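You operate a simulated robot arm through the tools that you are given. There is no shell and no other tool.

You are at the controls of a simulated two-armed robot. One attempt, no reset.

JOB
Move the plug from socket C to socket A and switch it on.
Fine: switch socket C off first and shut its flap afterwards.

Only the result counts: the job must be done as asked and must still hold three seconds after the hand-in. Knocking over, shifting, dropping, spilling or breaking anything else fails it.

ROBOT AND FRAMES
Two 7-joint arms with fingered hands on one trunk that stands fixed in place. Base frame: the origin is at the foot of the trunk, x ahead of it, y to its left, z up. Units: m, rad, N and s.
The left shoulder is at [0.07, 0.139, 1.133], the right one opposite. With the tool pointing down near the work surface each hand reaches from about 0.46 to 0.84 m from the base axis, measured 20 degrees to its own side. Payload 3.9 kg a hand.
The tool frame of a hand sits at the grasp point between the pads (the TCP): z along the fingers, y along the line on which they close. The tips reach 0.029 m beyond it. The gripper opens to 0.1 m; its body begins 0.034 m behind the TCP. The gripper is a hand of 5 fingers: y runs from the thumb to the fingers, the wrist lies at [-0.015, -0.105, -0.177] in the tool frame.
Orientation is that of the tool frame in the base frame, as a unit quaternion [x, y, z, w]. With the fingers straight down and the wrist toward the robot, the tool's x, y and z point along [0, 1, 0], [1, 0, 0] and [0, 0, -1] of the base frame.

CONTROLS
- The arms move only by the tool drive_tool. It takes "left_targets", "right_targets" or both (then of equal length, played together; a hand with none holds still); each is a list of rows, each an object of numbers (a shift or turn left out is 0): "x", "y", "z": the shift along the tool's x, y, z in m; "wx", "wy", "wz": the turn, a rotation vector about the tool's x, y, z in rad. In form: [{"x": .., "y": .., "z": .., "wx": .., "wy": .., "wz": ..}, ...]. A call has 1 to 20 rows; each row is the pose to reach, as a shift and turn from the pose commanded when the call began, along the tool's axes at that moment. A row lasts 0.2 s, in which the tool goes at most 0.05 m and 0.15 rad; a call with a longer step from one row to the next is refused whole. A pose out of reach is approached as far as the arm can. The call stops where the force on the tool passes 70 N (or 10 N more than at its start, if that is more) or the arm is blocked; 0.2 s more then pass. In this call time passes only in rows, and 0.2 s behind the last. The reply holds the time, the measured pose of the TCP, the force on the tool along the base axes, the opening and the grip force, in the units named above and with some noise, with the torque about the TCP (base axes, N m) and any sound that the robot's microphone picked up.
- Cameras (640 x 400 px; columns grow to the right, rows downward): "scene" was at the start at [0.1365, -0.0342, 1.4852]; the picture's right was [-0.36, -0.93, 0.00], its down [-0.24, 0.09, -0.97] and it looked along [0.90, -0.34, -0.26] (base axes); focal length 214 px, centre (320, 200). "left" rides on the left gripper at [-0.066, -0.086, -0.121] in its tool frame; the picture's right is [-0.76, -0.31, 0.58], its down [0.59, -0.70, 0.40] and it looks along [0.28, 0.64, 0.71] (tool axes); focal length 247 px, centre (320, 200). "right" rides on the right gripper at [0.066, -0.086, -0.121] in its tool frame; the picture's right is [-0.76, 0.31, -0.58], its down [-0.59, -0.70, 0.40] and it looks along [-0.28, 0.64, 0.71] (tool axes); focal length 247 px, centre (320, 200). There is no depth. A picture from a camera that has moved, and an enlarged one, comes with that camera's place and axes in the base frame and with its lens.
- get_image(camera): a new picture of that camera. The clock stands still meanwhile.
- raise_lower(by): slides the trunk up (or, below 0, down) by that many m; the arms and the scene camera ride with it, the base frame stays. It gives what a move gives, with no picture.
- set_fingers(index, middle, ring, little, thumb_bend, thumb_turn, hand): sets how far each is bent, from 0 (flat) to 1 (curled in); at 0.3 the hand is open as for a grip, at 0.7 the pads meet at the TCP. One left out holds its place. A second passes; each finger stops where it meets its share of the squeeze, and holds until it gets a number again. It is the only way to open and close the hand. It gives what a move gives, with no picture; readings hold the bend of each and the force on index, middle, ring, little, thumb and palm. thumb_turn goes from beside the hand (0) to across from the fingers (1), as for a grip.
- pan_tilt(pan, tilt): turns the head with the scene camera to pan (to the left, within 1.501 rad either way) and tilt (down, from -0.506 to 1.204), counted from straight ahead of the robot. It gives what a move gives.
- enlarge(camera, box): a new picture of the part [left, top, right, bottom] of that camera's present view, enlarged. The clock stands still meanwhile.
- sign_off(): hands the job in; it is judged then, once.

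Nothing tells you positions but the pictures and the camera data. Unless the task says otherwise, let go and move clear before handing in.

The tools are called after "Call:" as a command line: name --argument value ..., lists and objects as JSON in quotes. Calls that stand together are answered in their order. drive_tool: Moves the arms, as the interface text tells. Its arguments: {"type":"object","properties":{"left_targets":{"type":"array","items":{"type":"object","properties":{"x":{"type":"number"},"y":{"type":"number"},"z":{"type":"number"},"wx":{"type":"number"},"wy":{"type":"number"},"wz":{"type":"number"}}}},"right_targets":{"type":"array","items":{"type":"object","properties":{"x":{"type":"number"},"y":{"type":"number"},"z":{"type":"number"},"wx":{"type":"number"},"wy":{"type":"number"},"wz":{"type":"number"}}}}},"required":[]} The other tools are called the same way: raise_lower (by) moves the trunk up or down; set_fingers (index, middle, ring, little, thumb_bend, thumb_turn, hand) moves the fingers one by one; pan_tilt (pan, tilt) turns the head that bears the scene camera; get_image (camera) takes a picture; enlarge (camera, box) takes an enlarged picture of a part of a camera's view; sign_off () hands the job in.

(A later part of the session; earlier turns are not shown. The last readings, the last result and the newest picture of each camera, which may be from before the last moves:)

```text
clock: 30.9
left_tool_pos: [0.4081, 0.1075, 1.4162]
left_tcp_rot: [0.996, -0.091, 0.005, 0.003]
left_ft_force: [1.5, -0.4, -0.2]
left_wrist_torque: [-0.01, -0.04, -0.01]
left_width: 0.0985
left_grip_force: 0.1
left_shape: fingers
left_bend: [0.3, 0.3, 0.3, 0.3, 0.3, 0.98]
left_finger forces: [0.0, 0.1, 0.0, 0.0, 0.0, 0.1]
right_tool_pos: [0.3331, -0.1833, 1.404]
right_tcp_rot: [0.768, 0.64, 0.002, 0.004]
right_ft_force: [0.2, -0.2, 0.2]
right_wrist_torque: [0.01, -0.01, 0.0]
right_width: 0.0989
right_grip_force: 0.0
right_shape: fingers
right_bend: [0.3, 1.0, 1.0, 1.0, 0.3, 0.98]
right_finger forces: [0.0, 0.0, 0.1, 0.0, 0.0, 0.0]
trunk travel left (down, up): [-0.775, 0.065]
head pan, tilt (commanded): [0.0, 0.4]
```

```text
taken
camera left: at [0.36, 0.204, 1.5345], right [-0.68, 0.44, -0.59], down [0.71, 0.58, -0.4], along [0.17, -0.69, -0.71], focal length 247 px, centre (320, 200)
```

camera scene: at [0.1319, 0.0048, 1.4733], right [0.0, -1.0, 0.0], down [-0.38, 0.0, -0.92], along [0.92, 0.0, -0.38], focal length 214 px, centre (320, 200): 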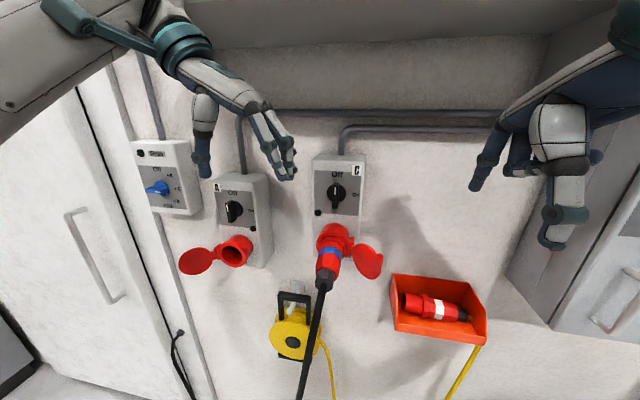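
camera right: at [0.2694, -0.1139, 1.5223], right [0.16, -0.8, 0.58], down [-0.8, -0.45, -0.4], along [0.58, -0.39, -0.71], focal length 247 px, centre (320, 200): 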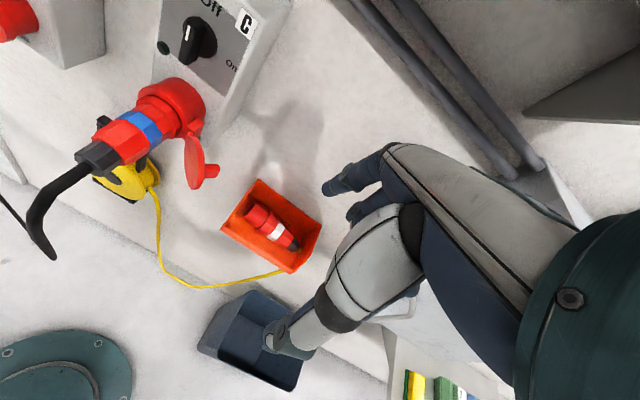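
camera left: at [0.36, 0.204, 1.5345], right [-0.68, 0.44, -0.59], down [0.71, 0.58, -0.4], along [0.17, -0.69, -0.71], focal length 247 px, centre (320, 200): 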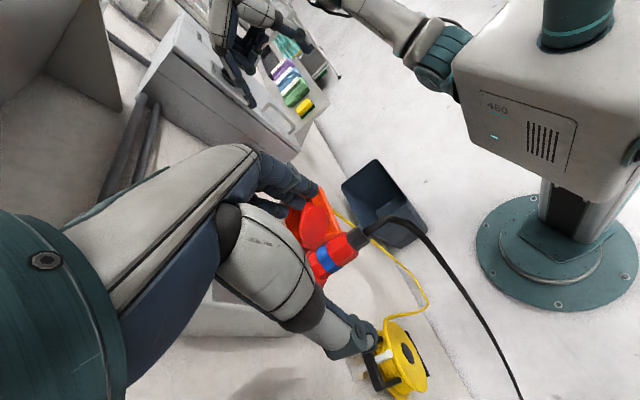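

The turn worked. The trunk sways slightly from the motion, so I'll let it settle and look again.

Call:
pan_tilt --pan 0.0 --tilt 0.45

Call:
get_image --camera "scene"

```text
clock: 31.5
left_tool_pos: [0.4082, 0.1072, 1.4164]
left_tcp_rot: [0.996, -0.091, 0.005, 0.002]
left_ft_force: [-0.5, -0.1, 0.1]
left_wrist_torque: [0.01, -0.02, -0.02]
left_width: 0.0987
left_grip_force: 0.1
left_shape: fingers
left_bend: [0.3, 0.3, 0.3, 0.3, 0.3, 0.98]
left_finger forces: [0.0, 0.1, 0.1, 0.1, 0.0, 0.1]
right_tool_pos: [0.3321, -0.1848, 1.405]
right_tcp_rot: [0.769, 0.639, 0.002, 0.003]
right_ft_force: [0.3, -0.7, 0.0]
right_wrist_torque: [0.01, 0.04, 0.01]
right_width: 0.0987
right_grip_force: 0.0
right_shape: fingers
right_bend: [0.3, 1.0, 1.0, 1.0, 0.3, 0.98]
right_finger forces: [0.1, 0.0, 0.0, 0.0, 0.1, 0.0]
trunk travel left (down, up): [-0.775, 0.065]
head pan, tilt (commanded): [0.0, 0.45]
```

```text
taken
camera scene: at [0.1309, 0.0052, 1.4691], right [0.0, -1.0, 0.0], down [-0.43, 0.0, -0.9], along [0.9, 0.0, -0.43], focal length 214 px, centre (320, 200)
```

scene: 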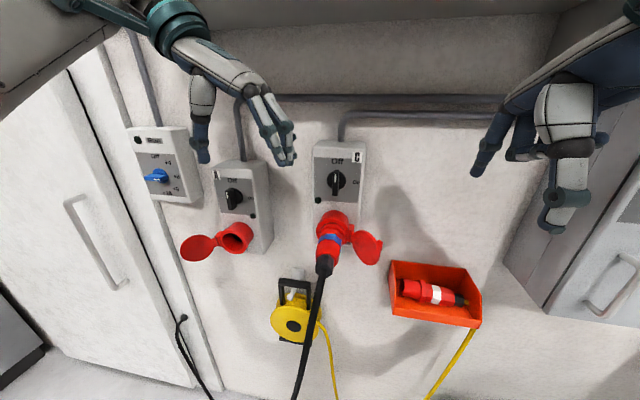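

I'll move the left hand over the plug, stopping about 0.13 m above its axis, and check the alignment.

Call:
drive_tool --left_targets '[{"x": 0.016, "y": 0.0267, "z": 0.02}, {"x": 0.032, "y": 0.0534, "z": 0.04}, {"x": 0.048, "y": 0.08, "z": 0.06}, {"x": 0.0636, "y": 0.1068, "z": 0.08}]'

Call:
get_image --camera "scene"

Call:
get_image --camera "left"

Call:
get_image --camera "right"

```text
clock: 32.5
left_tool_pos: [0.4629, -0.0204, 1.3307]
left_tcp_rot: [0.996, -0.092, -0.001, 0.0]
left_ft_force: [-0.2, -1.2, -0.4]
left_wrist_torque: [0.04, 0.06, 0.03]
left_width: 0.0984
left_grip_force: 0.1
left_shape: fingers
left_bend: [0.3, 0.3, 0.3, 0.3, 0.3, 0.98]
left_finger forces: [0.1, 0.1, 0.1, 0.1, 0.0, 0.0]
right_tool_pos: [0.3449, -0.1937, 1.3998]
right_tcp_rot: [0.768, 0.64, 0.0, -0.002]
right_ft_force: [1.2, -0.8, 0.3]
right_wrist_torque: [0.1, 0.05, 0.02]
right_width: 0.0986
right_grip_force: 0.1
right_shape: fingers
right_bend: [0.3, 1.0, 1.0, 1.0, 0.3, 0.98]
right_finger forces: [0.0, 0.0, 0.0, 0.0, 0.0, 0.0]
trunk travel left (down, up): [-0.775, 0.065]
head pan, tilt (commanded): [0.0, 0.45]
```

```text
taken
camera scene: at [0.1443, -0.0037, 1.4676], right [0.0, -1.0, 0.0], down [-0.44, 0.0, -0.9], along [0.9, 0.0, -0.44], focal length 214 px, centre (320, 200)
```

scene: 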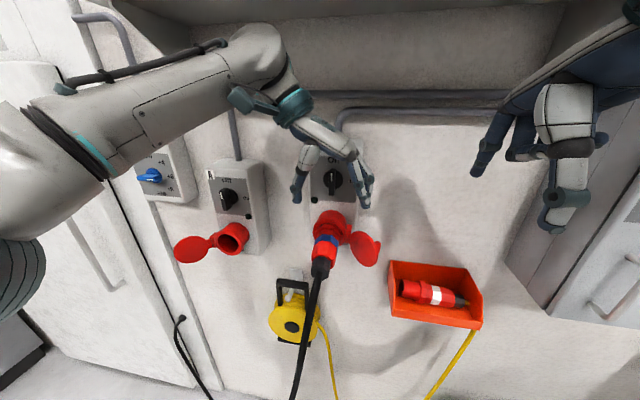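

```text
taken
camera left: at [0.4162, 0.0752, 1.4504], right [-0.69, 0.44, -0.57], down [0.71, 0.59, -0.4], along [0.16, -0.68, -0.72], focal length 247 px, centre (320, 200)
```

left: 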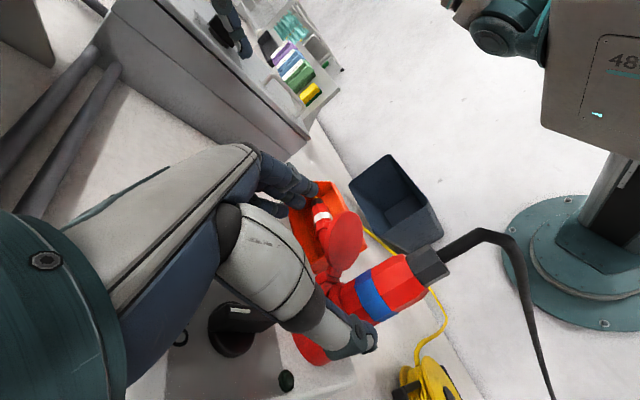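

```text
taken
camera right: at [0.2732, -0.1145, 1.5216], right [0.16, -0.8, 0.57], down [-0.8, -0.45, -0.4], along [0.58, -0.39, -0.72], focal length 247 px, centre (320, 200)
```

right: 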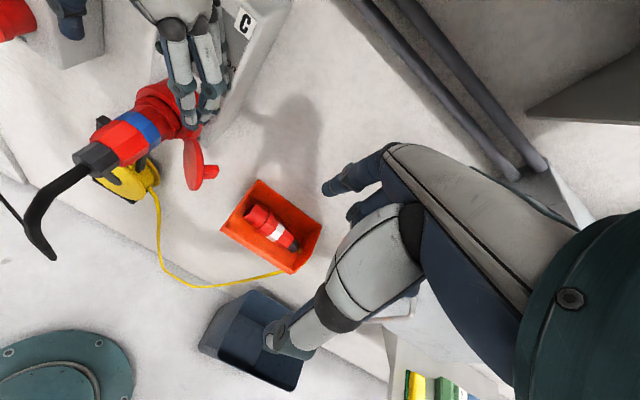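

The measured pose is 8.5 mm right of the plug axis and 13 mm too close to the wall. I'll correct this while descending partway.

Call:
drive_tool --left_targets '[{"x": -0.007, "y": -0.0045, "z": 0.01}, {"x": -0.013, "y": -0.0085, "z": 0.03}, {"x": -0.013, "y": -0.0085, "z": 0.055}, {"x": -0.013, "y": -0.0085, "z": 0.055}]'

Call:
enlarge --camera "scene" --box '[270, 130, 400, 290]'

Call:
enlarge --camera "left" --box '[220, 130, 480, 370]'

Call:
enlarge --camera "right" --box '[60, 0, 260, 200]'

```text
clock: 33.5
left_tool_pos: [0.4505, -0.0063, 1.2787]
left_tcp_rot: [0.996, -0.091, 0.0, -0.001]
left_ft_force: [-0.3, 0.4, 0.1]
left_wrist_torque: [0.01, 0.02, 0.01]
left_width: 0.0987
left_grip_force: 0.1
left_shape: fingers
left_bend: [0.3, 0.3, 0.3, 0.3, 0.3, 0.98]
left_finger forces: [0.0, 0.0, 0.0, 0.1, 0.0, 0.0]
right_tool_pos: [0.3411, -0.1901, 1.4025]
right_tcp_rot: [0.768, 0.64, 0.001, 0.0]
right_ft_force: [-1.5, -0.1, -0.5]
right_wrist_torque: [0.01, -0.02, -0.06]
right_width: 0.0987
right_grip_force: 0.2
right_shape: fingers
right_bend: [0.3, 1.0, 1.0, 1.0, 0.3, 0.98]
right_finger forces: [0.0, 0.0, 0.1, 0.0, 0.0, 0.1]
trunk travel left (down, up): [-0.775, 0.065]
head pan, tilt (commanded): [0.0, 0.45]
```

```text
2.50 times, centred on (335, 210) of scene
camera zoom: at [0.1399, -0.0002, 1.4681], right [0.0, -1.0, 0.0], down [-0.43, 0.0, -0.9], along [0.9, 0.0, -0.43], focal length 536 px, centre (282, 175)
```

zoom: 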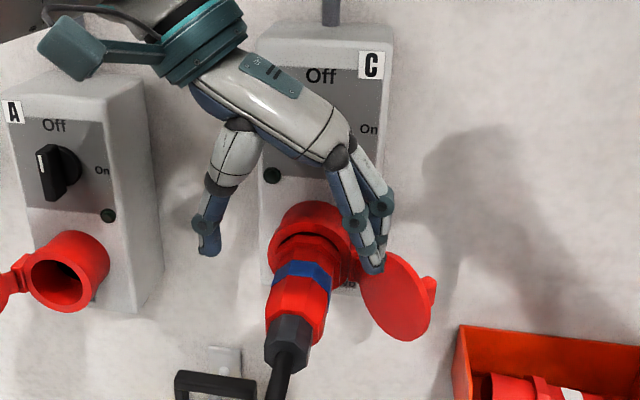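

```text
1.67 times, centred on (350, 250) of left
camera zoom: at [0.4026, 0.0911, 1.3988], right [-0.69, 0.44, -0.58], down [0.71, 0.58, -0.4], along [0.16, -0.68, -0.71], focal length 412 px, centre (270, 117)
```

zoom: 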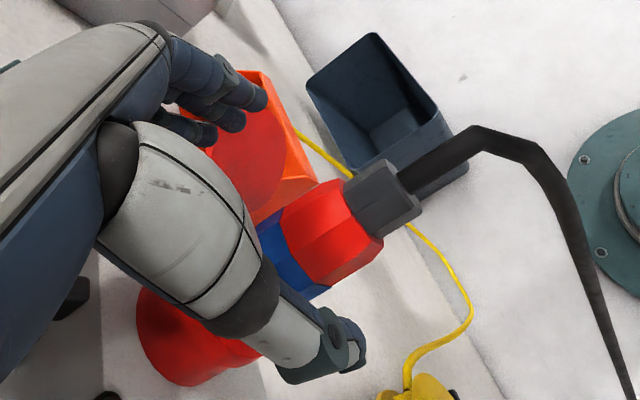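

```text
2.00 times, centred on (160, 100) of right
camera zoom: at [0.2683, -0.1108, 1.523], right [0.16, -0.8, 0.58], down [-0.8, -0.45, -0.4], along [0.58, -0.4, -0.71], focal length 494 px, centre (640, 400)
```

zoom: 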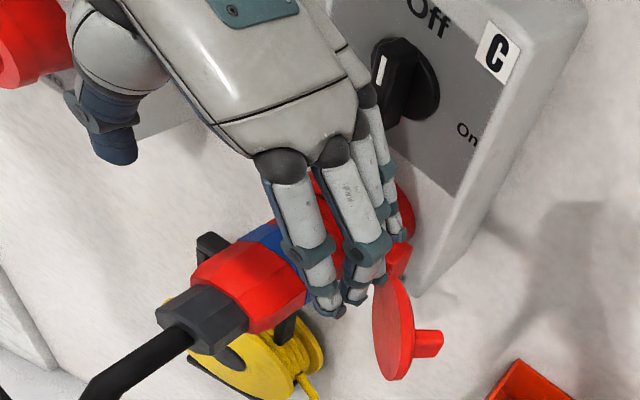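

The hand is centred on the plug axis within about 3 mm. I'll pre-close the fingers a little to clear C's flap, then descend to the axis height.

Call:
set_fingers --hand "left" --index 0.36 --middle 0.37 --ring 0.39 --little 0.41

Call:
drive_tool --left_targets '[{"z": 0.02}, {"z": 0.04}]'

Call:
enlarge --camera "scene" --box '[270, 150, 400, 310]'

Call:
enlarge --camera "right" --box '[60, 40, 260, 200]'

```text
clock: 34.5
left_tool_pos: [0.4516, -0.0059, 1.2784]
left_tcp_rot: [0.996, -0.091, 0.0, 0.0]
left_ft_force: [-0.4, -0.3, -0.7]
left_wrist_torque: [0.01, 0.04, 0.02]
left_width: 0.0918
left_grip_force: 0.0
left_shape: fingers
left_bend: [0.36, 0.37, 0.39, 0.41, 0.3, 0.98]
left_finger forces: [0.0, 0.1, 0.0, 0.0, 0.0, 0.1]
right_tool_pos: [0.3416, -0.1907, 1.4008]
right_tcp_rot: [0.769, 0.639, 0.0, 0.0]
right_ft_force: [-0.3, 0.4, 0.0]
right_wrist_torque: [-0.03, 0.01, 0.0]
right_width: 0.0986
right_grip_force: 0.0
right_shape: fingers
right_bend: [0.3, 1.0, 1.0, 1.0, 0.3, 0.98]
right_finger forces: [0.1, 0.0, 0.0, 0.1, 0.0, 0.1]
trunk travel left (down, up): [-0.775, 0.065]
head pan, tilt (commanded): [0.0, 0.45]
```

```text
clock: 35.1
left_tool_pos: [0.4496, -0.0064, 1.2364]
left_tcp_rot: [0.996, -0.092, 0.0, 0.0]
left_ft_force: [-0.9, 0.4, 0.5]
left_wrist_torque: [-0.02, 0.01, -0.01]
left_width: 0.0917
left_grip_force: 0.1
left_shape: fingers
left_bend: [0.36, 0.37, 0.39, 0.41, 0.3, 0.98]
left_finger forces: [0.0, 0.0, 0.0, 0.1, 0.0, 0.0]
right_tool_pos: [0.3422, -0.1914, 1.4015]
right_tcp_rot: [0.769, 0.639, 0.0, 0.0]
right_ft_force: [0.3, -0.6, -0.1]
right_wrist_torque: [-0.05, -0.04, 0.0]
right_width: 0.0988
right_grip_force: 0.0
right_shape: fingers
right_bend: [0.3, 1.0, 1.0, 1.0, 0.3, 0.98]
right_finger forces: [0.0, 0.0, 0.0, 0.0, 0.1, 0.0]
trunk travel left (down, up): [-0.775, 0.065]
head pan, tilt (commanded): [0.0, 0.45]
```

```text
2.50 times, centred on (335, 230) of scene
camera zoom: at [0.1414, -0.0005, 1.4679], right [0.0, -1.0, 0.0], down [-0.44, 0.0, -0.9], along [0.9, 0.0, -0.44], focal length 536 px, centre (282, 125)
```

zoom: 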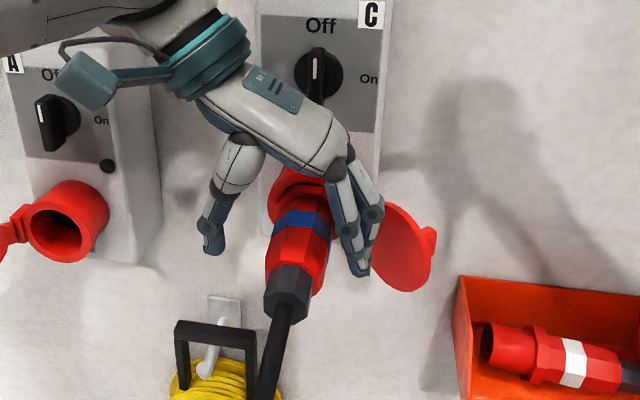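

```text
2.50 times, centred on (160, 120) of right
camera zoom: at [0.2699, -0.111, 1.5226], right [0.16, -0.8, 0.58], down [-0.8, -0.45, -0.4], along [0.58, -0.4, -0.71], focal length 617 px, centre (720, 400)
```

zoom: 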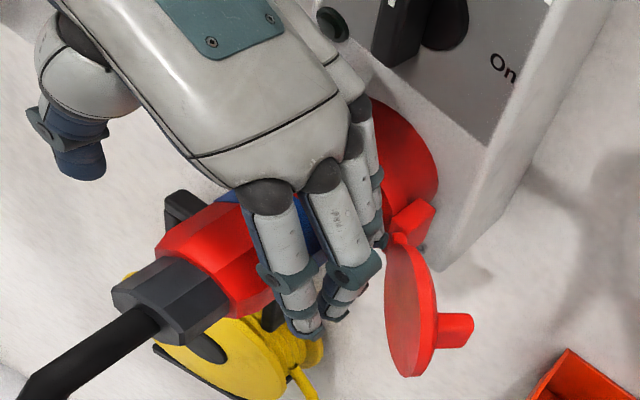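

The fingers pass cleanly between the plug and the flap. I'll descend the last 35 mm and then close the grip.

Call:
drive_tool --left_targets '[{"z": 0.012}, {"z": 0.024}, {"z": 0.034}]'

Call:
enlarge --camera "right" --box '[60, 40, 260, 200]'

Call:
enlarge --camera "scene" --box '[270, 150, 400, 310]'

```text
clock: 35.9
left_tool_pos: [0.4502, -0.0058, 1.202]
left_tcp_rot: [0.996, -0.091, 0.0, 0.0]
left_ft_force: [-0.4, -0.5, -0.1]
left_wrist_torque: [-0.01, 0.01, -0.03]
left_width: 0.0913
left_grip_force: 0.1
left_shape: fingers
left_bend: [0.36, 0.37, 0.39, 0.41, 0.3, 0.98]
left_finger forces: [0.0, 0.0, 0.0, 0.0, 0.1, 0.0]
right_tool_pos: [0.3429, -0.192, 1.4009]
right_tcp_rot: [0.769, 0.64, 0.001, -0.001]
right_ft_force: [0.1, -0.4, 0.3]
right_wrist_torque: [-0.02, -0.03, -0.05]
right_width: 0.0985
right_grip_force: 0.1
right_shape: fingers
right_bend: [0.3, 1.0, 1.0, 1.0, 0.3, 0.98]
right_finger forces: [0.0, 0.0, 0.0, 0.0, 0.0, 0.0]
trunk travel left (down, up): [-0.775, 0.065]
head pan, tilt (commanded): [0.0, 0.45]
```

```text
2.50 times, centred on (160, 120) of right
camera zoom: at [0.2697, -0.1115, 1.5226], right [0.16, -0.8, 0.58], down [-0.8, -0.45, -0.4], along [0.58, -0.4, -0.71], focal length 617 px, centre (720, 400)
```

zoom: 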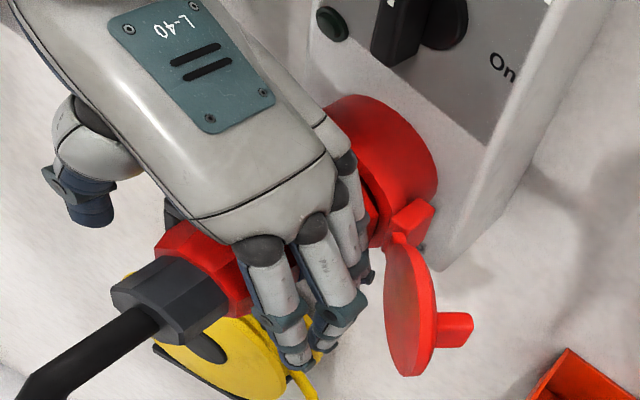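

```text
2.50 times, centred on (335, 230) of scene
camera zoom: at [0.1412, -0.0009, 1.468], right [0.0, -1.0, 0.0], down [-0.44, 0.0, -0.9], along [0.9, 0.0, -0.44], focal length 536 px, centre (282, 125)
```

zoom: 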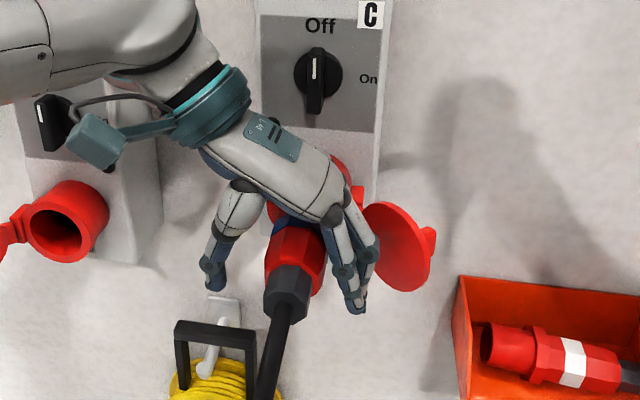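

Call:
drive_tool --left_targets '[{"y": 0.003}, {"y": 0.003}]'

Call:
set_fingers --hand "left" --index 0.5 --middle 0.5 --ring 0.52 --little 0.54 --thumb_bend 0.5

```text
clock: 36.5
left_tool_pos: [0.4491, -0.0089, 1.2024]
left_tcp_rot: [0.996, -0.092, 0.0, -0.001]
left_ft_force: [-0.6, -0.1, 0.1]
left_wrist_torque: [0.01, 0.0, -0.02]
left_width: 0.0917
left_grip_force: 0.1
left_shape: fingers
left_bend: [0.36, 0.37, 0.39, 0.41, 0.3, 0.98]
left_finger forces: [0.0, 0.0, 0.1, 0.0, 0.0, 0.0]
right_tool_pos: [0.3415, -0.1921, 1.3999]
right_tcp_rot: [0.769, 0.64, 0.001, 0.0]
right_ft_force: [-0.9, 0.5, -0.5]
right_wrist_torque: [0.02, 0.03, -0.02]
right_width: 0.0986
right_grip_force: 0.0
right_shape: fingers
right_bend: [0.3, 1.0, 1.0, 1.0, 0.3, 0.98]
right_finger forces: [0.0, 0.0, 0.1, 0.0, 0.1, 0.0]
trunk travel left (down, up): [-0.775, 0.065]
head pan, tilt (commanded): [0.0, 0.45]
```

```text
clock: 37.5
left_tool_pos: [0.4503, -0.0086, 1.2022]
left_tcp_rot: [0.996, -0.092, 0.0, 0.0]
left_ft_force: [-0.3, -2.1, 0.8]
left_wrist_torque: [0.0, 0.0, -0.05]
left_width: 0.0501
left_grip_force: 0.7
left_shape: fingers
left_bend: [0.5, 0.5, 0.52, 0.54, 0.5, 1.0]
left_finger forces: [0.0, 0.1, 0.0, 0.9, 0.0, 0.0]
right_tool_pos: [0.3411, -0.1923, 1.3995]
right_tcp_rot: [0.768, 0.64, 0.0, -0.001]
right_ft_force: [0.1, -0.2, 0.3]
right_wrist_torque: [-0.02, 0.0, 0.0]
right_width: 0.0988
right_grip_force: 0.1
right_shape: fingers
right_bend: [0.3, 1.0, 1.0, 1.0, 0.3, 0.98]
right_finger forces: [0.1, 0.0, 0.1, 0.0, 0.0, 0.0]
trunk travel left (down, up): [-0.775, 0.065]
head pan, tilt (commanded): [0.0, 0.45]
```

Call:
set_fingers --hand "left" --index 0.6 --middle 0.6 --ring 0.62 --little 0.62 --thumb_bend 0.6

Call:
enlarge --camera "right" --box '[60, 40, 260, 200]'

Call:
enlarge --camera "scene" --box '[270, 150, 400, 310]'

```text
clock: 38.5
left_tool_pos: [0.4505, -0.0104, 1.2032]
left_tcp_rot: [0.996, -0.091, 0.0, -0.001]
left_ft_force: [-2.7, -8.9, 0.0]
left_wrist_torque: [0.02, -0.03, -0.44]
left_width: 0.0303
left_grip_force: 5.8
left_shape: fingers
left_bend: [0.59, 0.6, 0.6, 0.58, 0.58, 1.0]
left_finger forces: [0.7, 0.0, 1.7, 8.0, 2.7, 0.0]
right_tool_pos: [0.3412, -0.1933, 1.4006]
right_tcp_rot: [0.769, 0.639, 0.001, -0.001]
right_ft_force: [-0.3, 0.7, -1.6]
right_wrist_torque: [0.02, 0.0, -0.01]
right_width: 0.0989
right_grip_force: 0.2
right_shape: fingers
right_bend: [0.3, 1.0, 1.0, 1.0, 0.3, 0.98]
right_finger forces: [0.1, 0.1, 0.0, 0.1, 0.1, 0.0]
trunk travel left (down, up): [-0.775, 0.065]
head pan, tilt (commanded): [0.0, 0.45]
```

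```text
2.50 times, centred on (160, 120) of right
camera zoom: at [0.2692, -0.1138, 1.5225], right [0.16, -0.8, 0.58], down [-0.8, -0.45, -0.4], along [0.58, -0.39, -0.71], focal length 617 px, centre (720, 400)
```

zoom: 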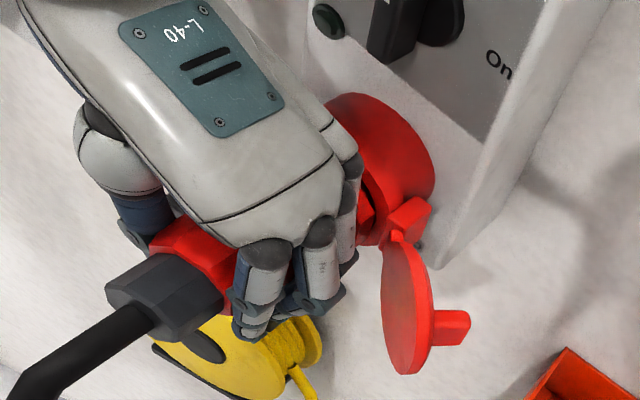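

```text
2.50 times, centred on (335, 230) of scene
camera zoom: at [0.1407, -0.0031, 1.468], right [0.0, -1.0, 0.0], down [-0.43, 0.0, -0.9], along [0.9, 0.0, -0.43], focal length 536 px, centre (282, 125)
```

zoom: 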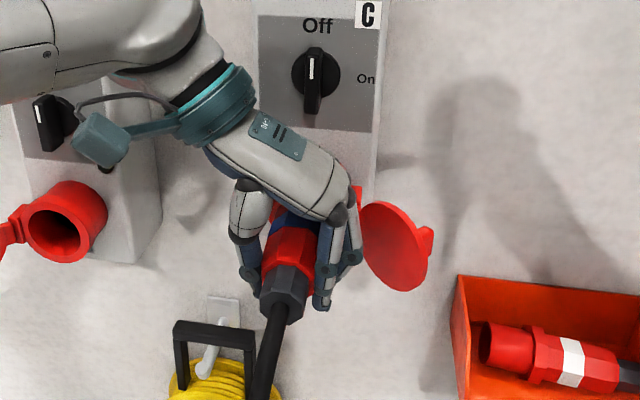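

The grip is starting to take load, mostly on the little finger. I'll tighten the thumb, index, middle and ring for a balanced hold.

Call:
set_fingers --hand "left" --index 0.8 --middle 0.8 --ring 0.8 --little 0.62 --thumb_bend 0.85

```text
clock: 39.5
left_tool_pos: [0.4492, -0.0119, 1.2015]
left_tcp_rot: [0.996, -0.092, -0.001, -0.001]
left_ft_force: [-5.3, -9.4, -9.3]
left_wrist_torque: [0.14, 0.07, -0.74]
left_width: 0.0189
left_grip_force: 38.2
left_shape: fingers
left_bend: [0.78, 0.74, 0.71, 0.6, 0.51, 1.0]
left_finger forces: [14.7, 13.5, 13.8, 3.8, 30.4, 0.1]
right_tool_pos: [0.3426, -0.1934, 1.4003]
right_tcp_rot: [0.769, 0.639, 0.002, 0.0]
right_ft_force: [0.1, 0.1, -0.3]
right_wrist_torque: [0.01, -0.03, 0.0]
right_width: 0.099
right_grip_force: 0.1
right_shape: fingers
right_bend: [0.3, 1.0, 1.0, 1.0, 0.3, 0.98]
right_finger forces: [0.0, 0.0, 0.1, 0.0, 0.0, 0.0]
trunk travel left (down, up): [-0.775, 0.065]
head pan, tilt (commanded): [0.0, 0.45]
```

The grip is firm: thumb 30 N, fingers about 14 N each. Side and vertical preload is about 9 N, so I'll relax it with a 2 mm shift before pulling.

Call:
drive_tool --left_targets '[{"y": 0.002, "z": 0.002}, {"y": 0.003, "z": 0.003}]'

Call:
get_image --camera "left"

Call:
enlarge --camera "right" --box '[60, 40, 260, 200]'

```text
clock: 40.1
left_tool_pos: [0.4492, -0.012, 1.2017]
left_tcp_rot: [0.996, -0.09, 0.002, 0.001]
left_ft_force: [-4.1, -1.6, 0.6]
left_wrist_torque: [0.18, 0.03, -0.6]
left_width: 0.0178
left_grip_force: 34.0
left_shape: fingers
left_bend: [0.78, 0.75, 0.72, 0.61, 0.5, 1.0]
left_finger forces: [13.3, 11.5, 11.4, 2.4, 29.1, 0.0]
right_tool_pos: [0.342, -0.192, 1.4019]
right_tcp_rot: [0.769, 0.639, 0.001, 0.0]
right_ft_force: [-0.5, 0.0, 0.7]
right_wrist_torque: [0.01, 0.02, -0.02]
right_width: 0.0988
right_grip_force: 0.2
right_shape: fingers
right_bend: [0.3, 1.0, 1.0, 1.0, 0.3, 0.98]
right_finger forces: [0.1, 0.0, 0.0, 0.0, 0.0, 0.1]
trunk travel left (down, up): [-0.775, 0.065]
head pan, tilt (commanded): [0.0, 0.45]
```

```text
taken
camera left: at [0.4012, 0.0841, 1.3217], right [-0.69, 0.44, -0.58], down [0.71, 0.58, -0.4], along [0.17, -0.68, -0.71], focal length 247 px, centre (320, 200)
```

left: 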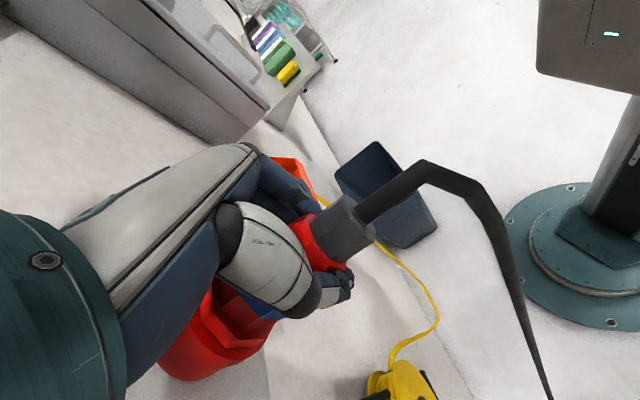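

```text
2.50 times, centred on (160, 120) of right
camera zoom: at [0.2687, -0.1122, 1.5229], right [0.16, -0.8, 0.58], down [-0.8, -0.45, -0.4], along [0.58, -0.39, -0.71], focal length 617 px, centre (720, 400)
```

zoom: 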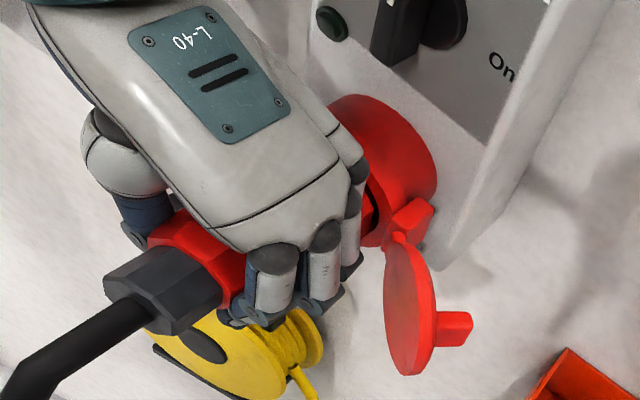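

The preload is gone; the reference grasp pose in C is TCP [0.449, -0.012, 1.2017]. Now I pull straight out along the socket axis.

Call:
drive_tool --left_targets '[{"x": -0.004}, {"x": -0.008}, {"x": -0.012}, {"x": -0.016}, {"x": -0.02}]'

Call:
enlarge --camera "right" --box '[60, 40, 260, 200]'

```text
clock: 41.3
left_tool_pos: [0.431, -0.0093, 1.2001]
left_tcp_rot: [0.996, -0.093, 0.0, -0.001]
left_ft_force: [0.7, -4.9, 0.2]
left_wrist_torque: [0.02, 0.05, -0.54]
left_width: 0.0169
left_grip_force: 34.0
left_shape: fingers
left_bend: [0.78, 0.76, 0.72, 0.61, 0.5, 1.0]
left_finger forces: [13.7, 10.8, 11.8, 1.5, 30.5, 0.0]
right_tool_pos: [0.3419, -0.1921, 1.4006]
right_tcp_rot: [0.769, 0.639, 0.001, -0.001]
right_ft_force: [0.5, -0.3, 0.3]
right_wrist_torque: [0.0, -0.01, 0.01]
right_width: 0.0992
right_grip_force: 0.0
right_shape: fingers
right_bend: [0.3, 1.0, 1.0, 1.0, 0.3, 0.98]
right_finger forces: [0.0, 0.1, 0.1, 0.0, 0.0, 0.0]
trunk travel left (down, up): [-0.775, 0.065]
head pan, tilt (commanded): [0.0, 0.45]
```

```text
2.50 times, centred on (160, 120) of right
camera zoom: at [0.2698, -0.1128, 1.5224], right [0.16, -0.8, 0.58], down [-0.8, -0.45, -0.4], along [0.58, -0.39, -0.71], focal length 617 px, centre (720, 400)
```

zoom: 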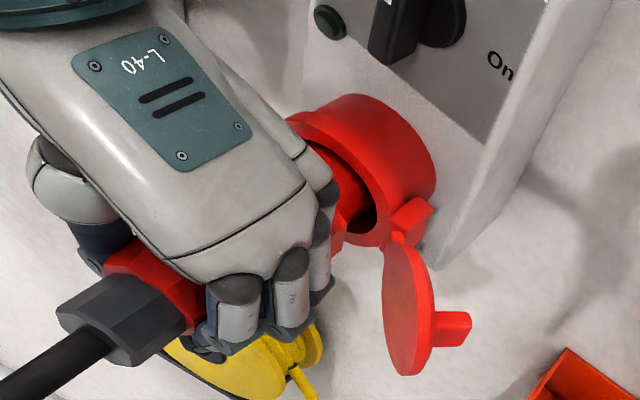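

The plug slides out with little force. I'll continue pulling until its nose clears the collar.

Call:
drive_tool --left_targets '[{"x": -0.006}, {"x": -0.012}, {"x": -0.018}, {"x": -0.024}]'

Call:
enlarge --camera "right" --box '[60, 40, 260, 200]'

Call:
enlarge --camera "scene" --box '[240, 150, 400, 330]'

```text
clock: 42.3
left_tool_pos: [0.4072, -0.0047, 1.1994]
left_tcp_rot: [0.996, -0.091, -0.001, 0.0]
left_ft_force: [-0.2, 0.7, -2.6]
left_wrist_torque: [-0.02, 0.12, 0.01]
left_width: 0.0173
left_grip_force: 32.7
left_shape: fingers
left_bend: [0.78, 0.76, 0.73, 0.62, 0.5, 0.97]
left_finger forces: [16.8, 9.1, 8.0, 0.0, 30.5, 0.0]
right_tool_pos: [0.3432, -0.192, 1.4008]
right_tcp_rot: [0.769, 0.64, 0.0, 0.0]
right_ft_force: [0.8, -0.5, -0.1]
right_wrist_torque: [0.01, -0.03, 0.01]
right_width: 0.0988
right_grip_force: 0.1
right_shape: fingers
right_bend: [0.3, 1.0, 1.0, 1.0, 0.3, 0.98]
right_finger forces: [0.0, 0.0, 0.0, 0.0, 0.0, 0.1]
trunk travel left (down, up): [-0.775, 0.065]
head pan, tilt (commanded): [0.0, 0.45]
```

```text
2.50 times, centred on (160, 120) of right
camera zoom: at [0.2699, -0.1108, 1.5226], right [0.16, -0.8, 0.58], down [-0.8, -0.45, -0.4], along [0.58, -0.4, -0.71], focal length 617 px, centre (720, 400)
```

zoom: 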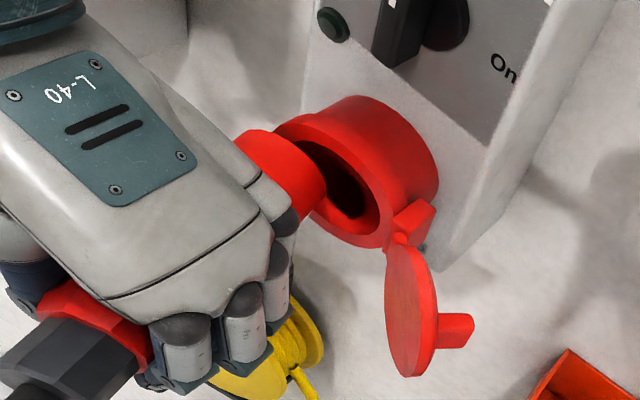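

```text
2.22 times, centred on (320, 240) of scene
camera zoom: at [0.1413, -0.0003, 1.4679], right [0.0, -1.0, 0.0], down [-0.44, 0.0, -0.9], along [0.9, 0.0, -0.44], focal length 477 px, centre (320, 111)
```

zoom: 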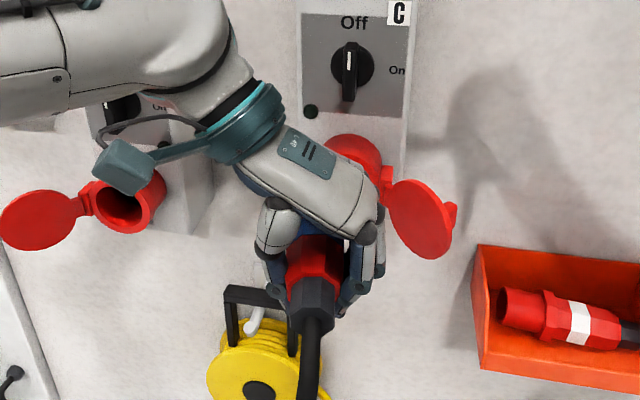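

The nose is just out of C, and the pull direction confirms a wall yaw of about 10°. I'll back off further, then carry the plug left and down to in front of A.

Call:
drive_tool --left_targets '[{"x": -0.015}, {"x": -0.03}, {"x": -0.03, "y": -0.03, "z": 0.007}, {"x": -0.03, "y": -0.06, "z": 0.014}, {"x": -0.03, "y": -0.09, "z": 0.021}, {"x": -0.03, "y": -0.12, "z": 0.028}, {"x": -0.03, "y": -0.15, "z": 0.035}, {"x": -0.03, "y": -0.18, "z": 0.042}, {"x": -0.03, "y": -0.21, "z": 0.049}, {"x": -0.03, "y": -0.235, "z": 0.0563}, {"x": -0.03, "y": -0.2507, "z": 0.0563}]'

Call:
pan_tilt --pan 0.25 --tilt 0.45

Call:
get_image --camera "scene"

Call:
get_image --camera "left"

Call:
get_image --camera "right"

```text
clock: 44.7
left_tool_pos: [0.4207, 0.2462, 1.1447]
left_tcp_rot: [0.996, -0.092, -0.001, 0.0]
left_ft_force: [0.0, 0.9, -3.4]
left_wrist_torque: [-0.04, 0.14, 0.01]
left_width: 0.0174
left_grip_force: 32.0
left_shape: fingers
left_bend: [0.78, 0.76, 0.73, 0.62, 0.5, 0.97]
left_finger forces: [16.9, 8.9, 7.7, 0.1, 30.2, 0.0]
right_tool_pos: [0.3429, -0.191, 1.4007]
right_tcp_rot: [0.769, 0.639, -0.001, 0.001]
right_ft_force: [0.5, -0.6, 0.2]
right_wrist_torque: [-0.04, -0.04, 0.02]
right_width: 0.0986
right_grip_force: 0.0
right_shape: fingers
right_bend: [0.3, 1.0, 1.0, 1.0, 0.3, 0.98]
right_finger forces: [0.0, 0.0, 0.0, 0.1, 0.0, 0.1]
trunk travel left (down, up): [-0.775, 0.065]
head pan, tilt (commanded): [0.0, 0.45]
```

```text
clock: 45.5
left_tool_pos: [0.4202, 0.2474, 1.1442]
left_tcp_rot: [0.996, -0.091, 0.0, 0.0]
left_ft_force: [0.2, 0.3, -2.8]
left_wrist_torque: [-0.03, 0.12, -0.03]
left_width: 0.0171
left_grip_force: 31.4
left_shape: fingers
left_bend: [0.78, 0.76, 0.73, 0.62, 0.5, 0.97]
left_finger forces: [16.9, 9.1, 7.7, 0.1, 30.1, 0.0]
right_tool_pos: [0.342, -0.1912, 1.4012]
right_tcp_rot: [0.769, 0.639, 0.0, 0.0]
right_ft_force: [-0.1, 0.3, -0.1]
right_wrist_torque: [0.04, -0.02, 0.02]
right_width: 0.0987
right_grip_force: 0.0
right_shape: fingers
right_bend: [0.3, 1.0, 1.0, 1.0, 0.3, 0.98]
right_finger forces: [0.1, 0.0, 0.1, 0.0, 0.0, 0.1]
trunk travel left (down, up): [-0.775, 0.065]
head pan, tilt (commanded): [0.25, 0.45]
```

```text
taken
camera scene: at [0.1387, 0.022, 1.4679], right [0.25, -0.97, 0.0], down [-0.42, -0.11, -0.9], along [0.87, 0.22, -0.44], focal length 214 px, centre (320, 200)
```

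scene: 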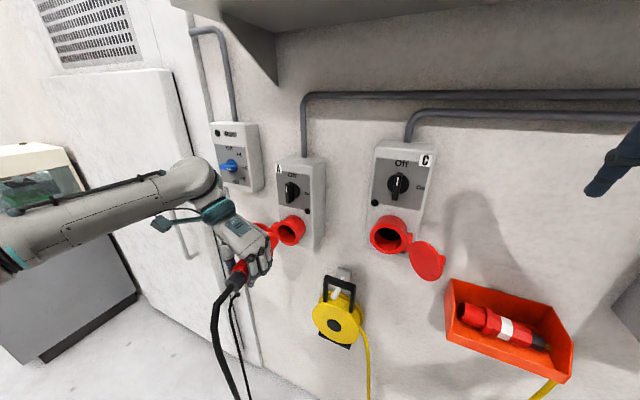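

```text
taken
camera left: at [0.373, 0.3426, 1.2644], right [-0.69, 0.44, -0.58], down [0.71, 0.58, -0.4], along [0.16, -0.68, -0.71], focal length 247 px, centre (320, 200)
```

left: 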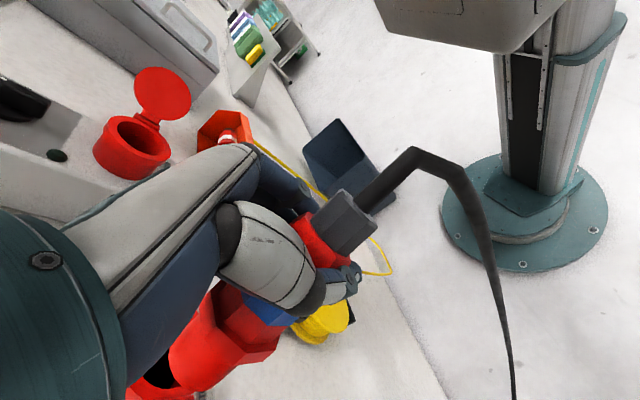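

```text
taken
camera right: at [0.2701, -0.1113, 1.5225], right [0.16, -0.8, 0.58], down [-0.8, -0.45, -0.4], along [0.58, -0.4, -0.71], focal length 247 px, centre (320, 200)
```

right: 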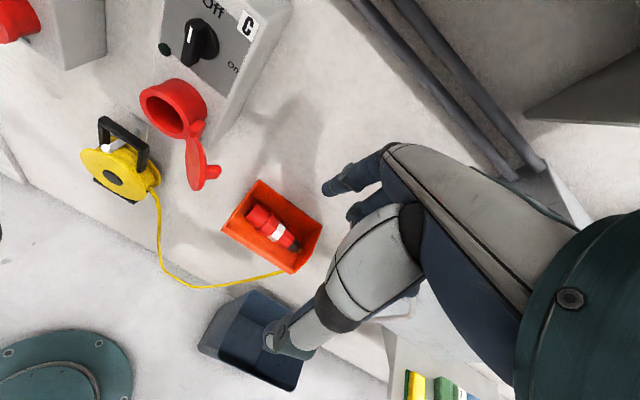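

The plug is held in front of A. I'll zoom in on the alignment from the scene and left hand cameras.

Call:
enlarge --camera "left" --box '[100, 220, 340, 400]'

Call:
enlarge --camera "scene" --box '[210, 180, 330, 300]'

```text
2.22 times, centred on (220, 310) of left
camera zoom: at [0.373, 0.3426, 1.2644], right [-0.69, 0.44, -0.58], down [0.71, 0.58, -0.4], along [0.16, -0.68, -0.71], focal length 549 px, centre (542, -44)
```

zoom: 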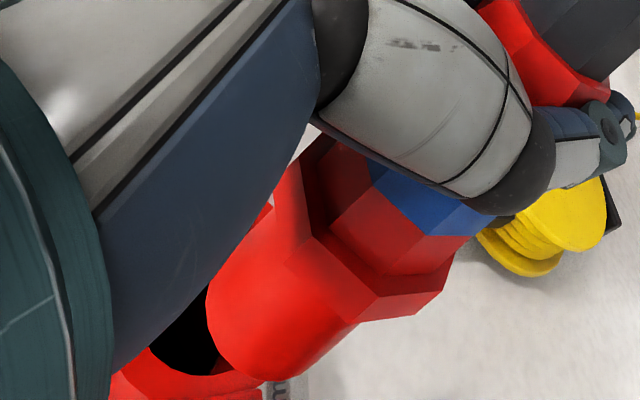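

```text
3.33 times, centred on (270, 240) of scene
camera zoom: at [0.1387, 0.022, 1.4679], right [0.25, -0.97, 0.0], down [-0.42, -0.11, -0.9], along [0.87, 0.22, -0.44], focal length 715 px, centre (487, 67)
```

zoom: 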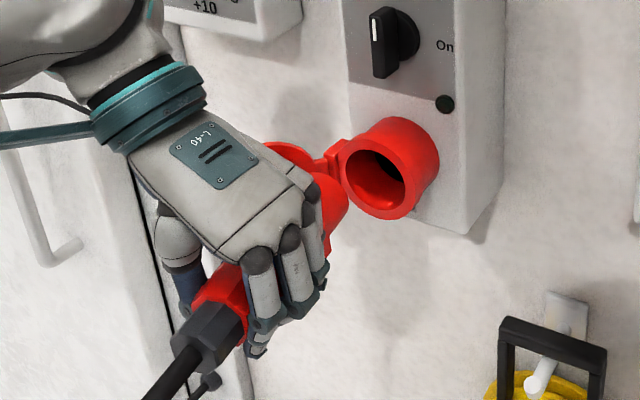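

The left camera and scene zoom suggest the plug has yawed in the grip, with its nose pointing a little left. I'll bring the right hand's camera round for a view from the right to measure that before inserting.

Call:
drive_tool --right_targets '[{"x": 0.0195, "y": 0.001, "z": 0.002, "wz": -0.14}, {"x": 0.039, "y": 0.001, "z": 0.004, "wz": -0.28}, {"x": 0.058, "y": 0.002, "z": 0.006, "wz": -0.42}, {"x": 0.078, "y": 0.003, "z": 0.008, "wz": -0.56}, {"x": 0.097, "y": 0.003, "z": 0.01, "wz": -0.7}, {"x": 0.117, "y": 0.004, "z": 0.013, "wz": -0.84}, {"x": 0.136, "y": 0.005, "z": 0.016, "wz": -0.98}, {"x": 0.156, "y": 0.006, "z": 0.018, "wz": -1.12}, {"x": 0.175, "y": 0.006, "z": 0.02, "wz": -1.2}]'

Call:
get_image --camera "right"

Call:
get_image --camera "scene"

```text
clock: 47.5
left_tool_pos: [0.4214, 0.2469, 1.1445]
left_tcp_rot: [0.996, -0.091, 0.0, 0.001]
left_ft_force: [0.7, 0.0, -2.7]
left_wrist_torque: [-0.06, 0.12, 0.0]
left_width: 0.0172
left_grip_force: 31.6
left_shape: fingers
left_bend: [0.78, 0.76, 0.73, 0.62, 0.5, 0.97]
left_finger forces: [16.9, 8.9, 7.6, 0.1, 30.3, 0.0]
right_tool_pos: [0.3787, -0.0187, 1.3801]
right_tcp_rot: [0.272, 0.962, 0.0, 0.001]
right_ft_force: [0.1, -0.1, -0.4]
right_wrist_torque: [-0.01, 0.01, 0.02]
right_width: 0.0987
right_grip_force: 0.1
right_shape: fingers
right_bend: [0.3, 1.0, 1.0, 1.0, 0.3, 0.98]
right_finger forces: [0.0, 0.1, 0.0, 0.1, 0.0, 0.0]
trunk travel left (down, up): [-0.775, 0.065]
head pan, tilt (commanded): [0.25, 0.45]
```

```text
taken
camera right: at [0.2784, -0.0575, 1.5016], right [0.8, -0.14, 0.58], down [0.13, -0.91, -0.4], along [0.58, 0.4, -0.71], focal length 247 px, centre (320, 200)
```

right: 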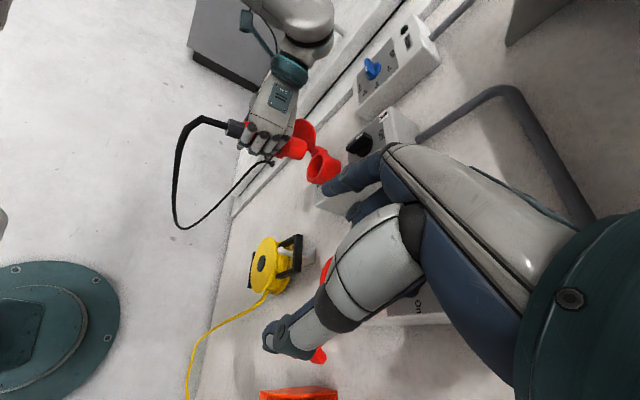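

```text
taken
camera scene: at [0.139, 0.0235, 1.4678], right [0.25, -0.97, 0.0], down [-0.42, -0.11, -0.9], along [0.87, 0.22, -0.44], focal length 214 px, centre (320, 200)
```

scene: 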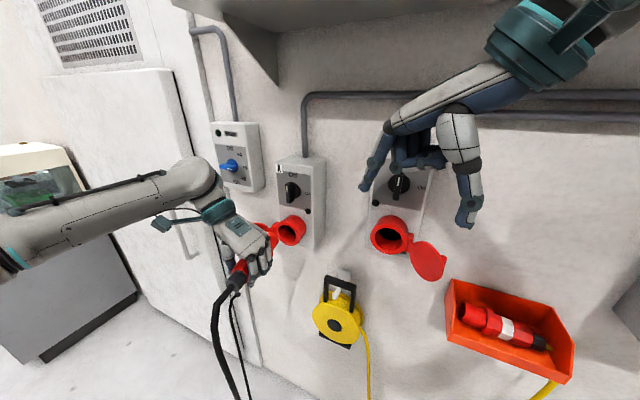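

Call:
enlarge --camera "right" --box '[210, 80, 370, 200]'

Call:
enlarge --camera "scene" --box '[200, 200, 320, 300]'

```text
3.33 times, centred on (290, 140) of right
camera zoom: at [0.2784, -0.0575, 1.5016], right [0.8, -0.14, 0.58], down [0.13, -0.91, -0.4], along [0.58, 0.4, -0.71], focal length 823 px, centre (420, 400)
```

zoom: 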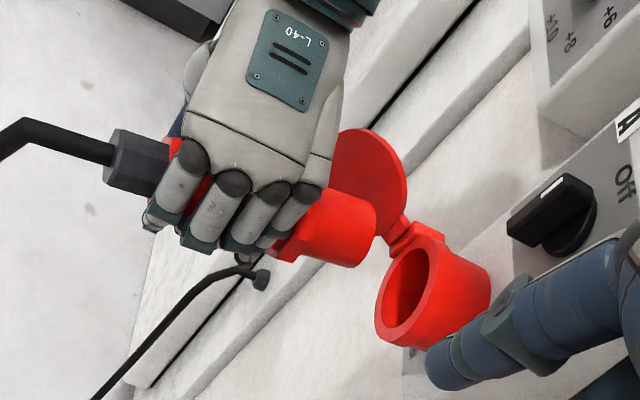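

```text
4.00 times, centred on (260, 250) of scene
camera zoom: at [0.139, 0.0235, 1.4678], right [0.25, -0.97, 0.0], down [-0.42, -0.11, -0.9], along [0.87, 0.22, -0.44], focal length 858 px, centre (560, 0)
```

zoom: 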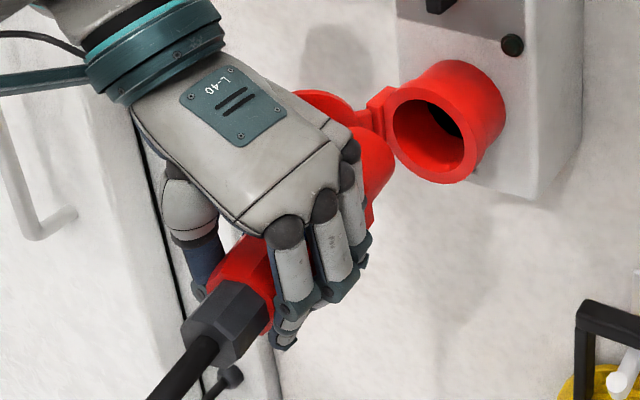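

Triangulating nose and gland shows the plug yawed about 9.4° left in the grip and roughly level. I'll turn the hand 0.164 rad clockwise to compensate, shift 6 mm right, and re-measure.

Call:
drive_tool --left_targets '[{"y": 0.003, "wz": 0.08}, {"y": 0.006, "wz": 0.164}, {"y": 0.006, "wz": 0.164}]'

Call:
enlarge --camera "right" --box '[210, 80, 370, 200]'

Call:
enlarge --camera "scene" --box '[200, 200, 320, 300]'

Call:
enlarge --camera "left" --box '[100, 220, 340, 400]'

```text
clock: 48.3
left_tool_pos: [0.42, 0.2411, 1.1449]
left_tcp_rot: [0.985, -0.173, 0.0, 0.0]
left_ft_force: [0.0, -0.2, -2.7]
left_wrist_torque: [-0.02, 0.13, -0.01]
left_width: 0.0168
left_grip_force: 31.6
left_shape: fingers
left_bend: [0.78, 0.76, 0.73, 0.62, 0.5, 0.97]
left_finger forces: [16.9, 8.9, 7.6, 0.0, 30.1, 0.0]
right_tool_pos: [0.3788, -0.0188, 1.3807]
right_tcp_rot: [0.274, 0.962, 0.001, -0.001]
right_ft_force: [0.4, 0.4, 0.4]
right_wrist_torque: [0.01, -0.03, 0.03]
right_width: 0.0989
right_grip_force: 0.0
right_shape: fingers
right_bend: [0.3, 1.0, 1.0, 1.0, 0.3, 0.98]
right_finger forces: [0.1, 0.0, 0.0, 0.0, 0.0, 0.0]
trunk travel left (down, up): [-0.775, 0.065]
head pan, tilt (commanded): [0.25, 0.45]
```

```text
3.33 times, centred on (290, 140) of right
camera zoom: at [0.2778, -0.059, 1.5017], right [0.8, -0.14, 0.58], down [0.13, -0.91, -0.4], along [0.58, 0.4, -0.71], focal length 823 px, centre (420, 400)
```

zoom: 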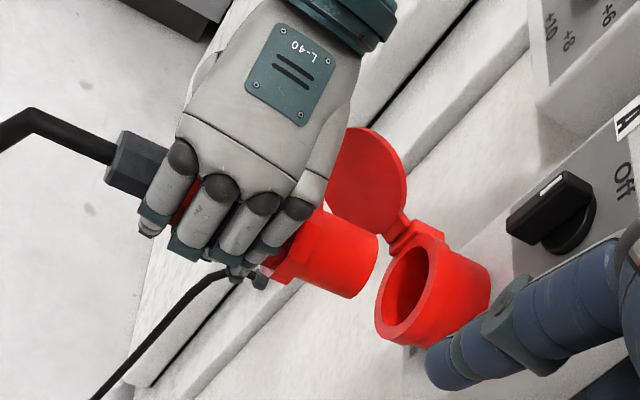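

```text
4.00 times, centred on (260, 250) of scene
camera zoom: at [0.1384, 0.0221, 1.4679], right [0.25, -0.97, 0.0], down [-0.42, -0.11, -0.9], along [0.87, 0.22, -0.44], focal length 858 px, centre (560, 0)
```

zoom: 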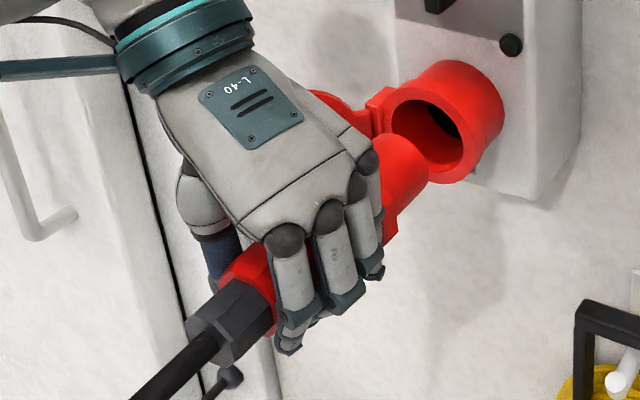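

```text
2.22 times, centred on (220, 310) of left
camera zoom: at [0.3887, 0.3438, 1.2644], right [-0.61, 0.55, -0.58], down [0.79, 0.46, -0.4], along [0.05, -0.7, -0.71], focal length 549 px, centre (542, -44)
```

zoom: 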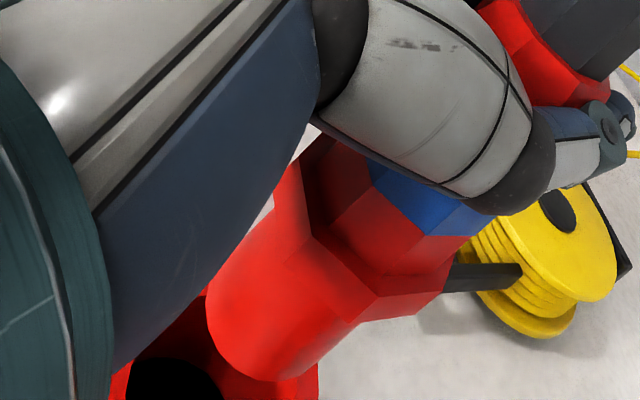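

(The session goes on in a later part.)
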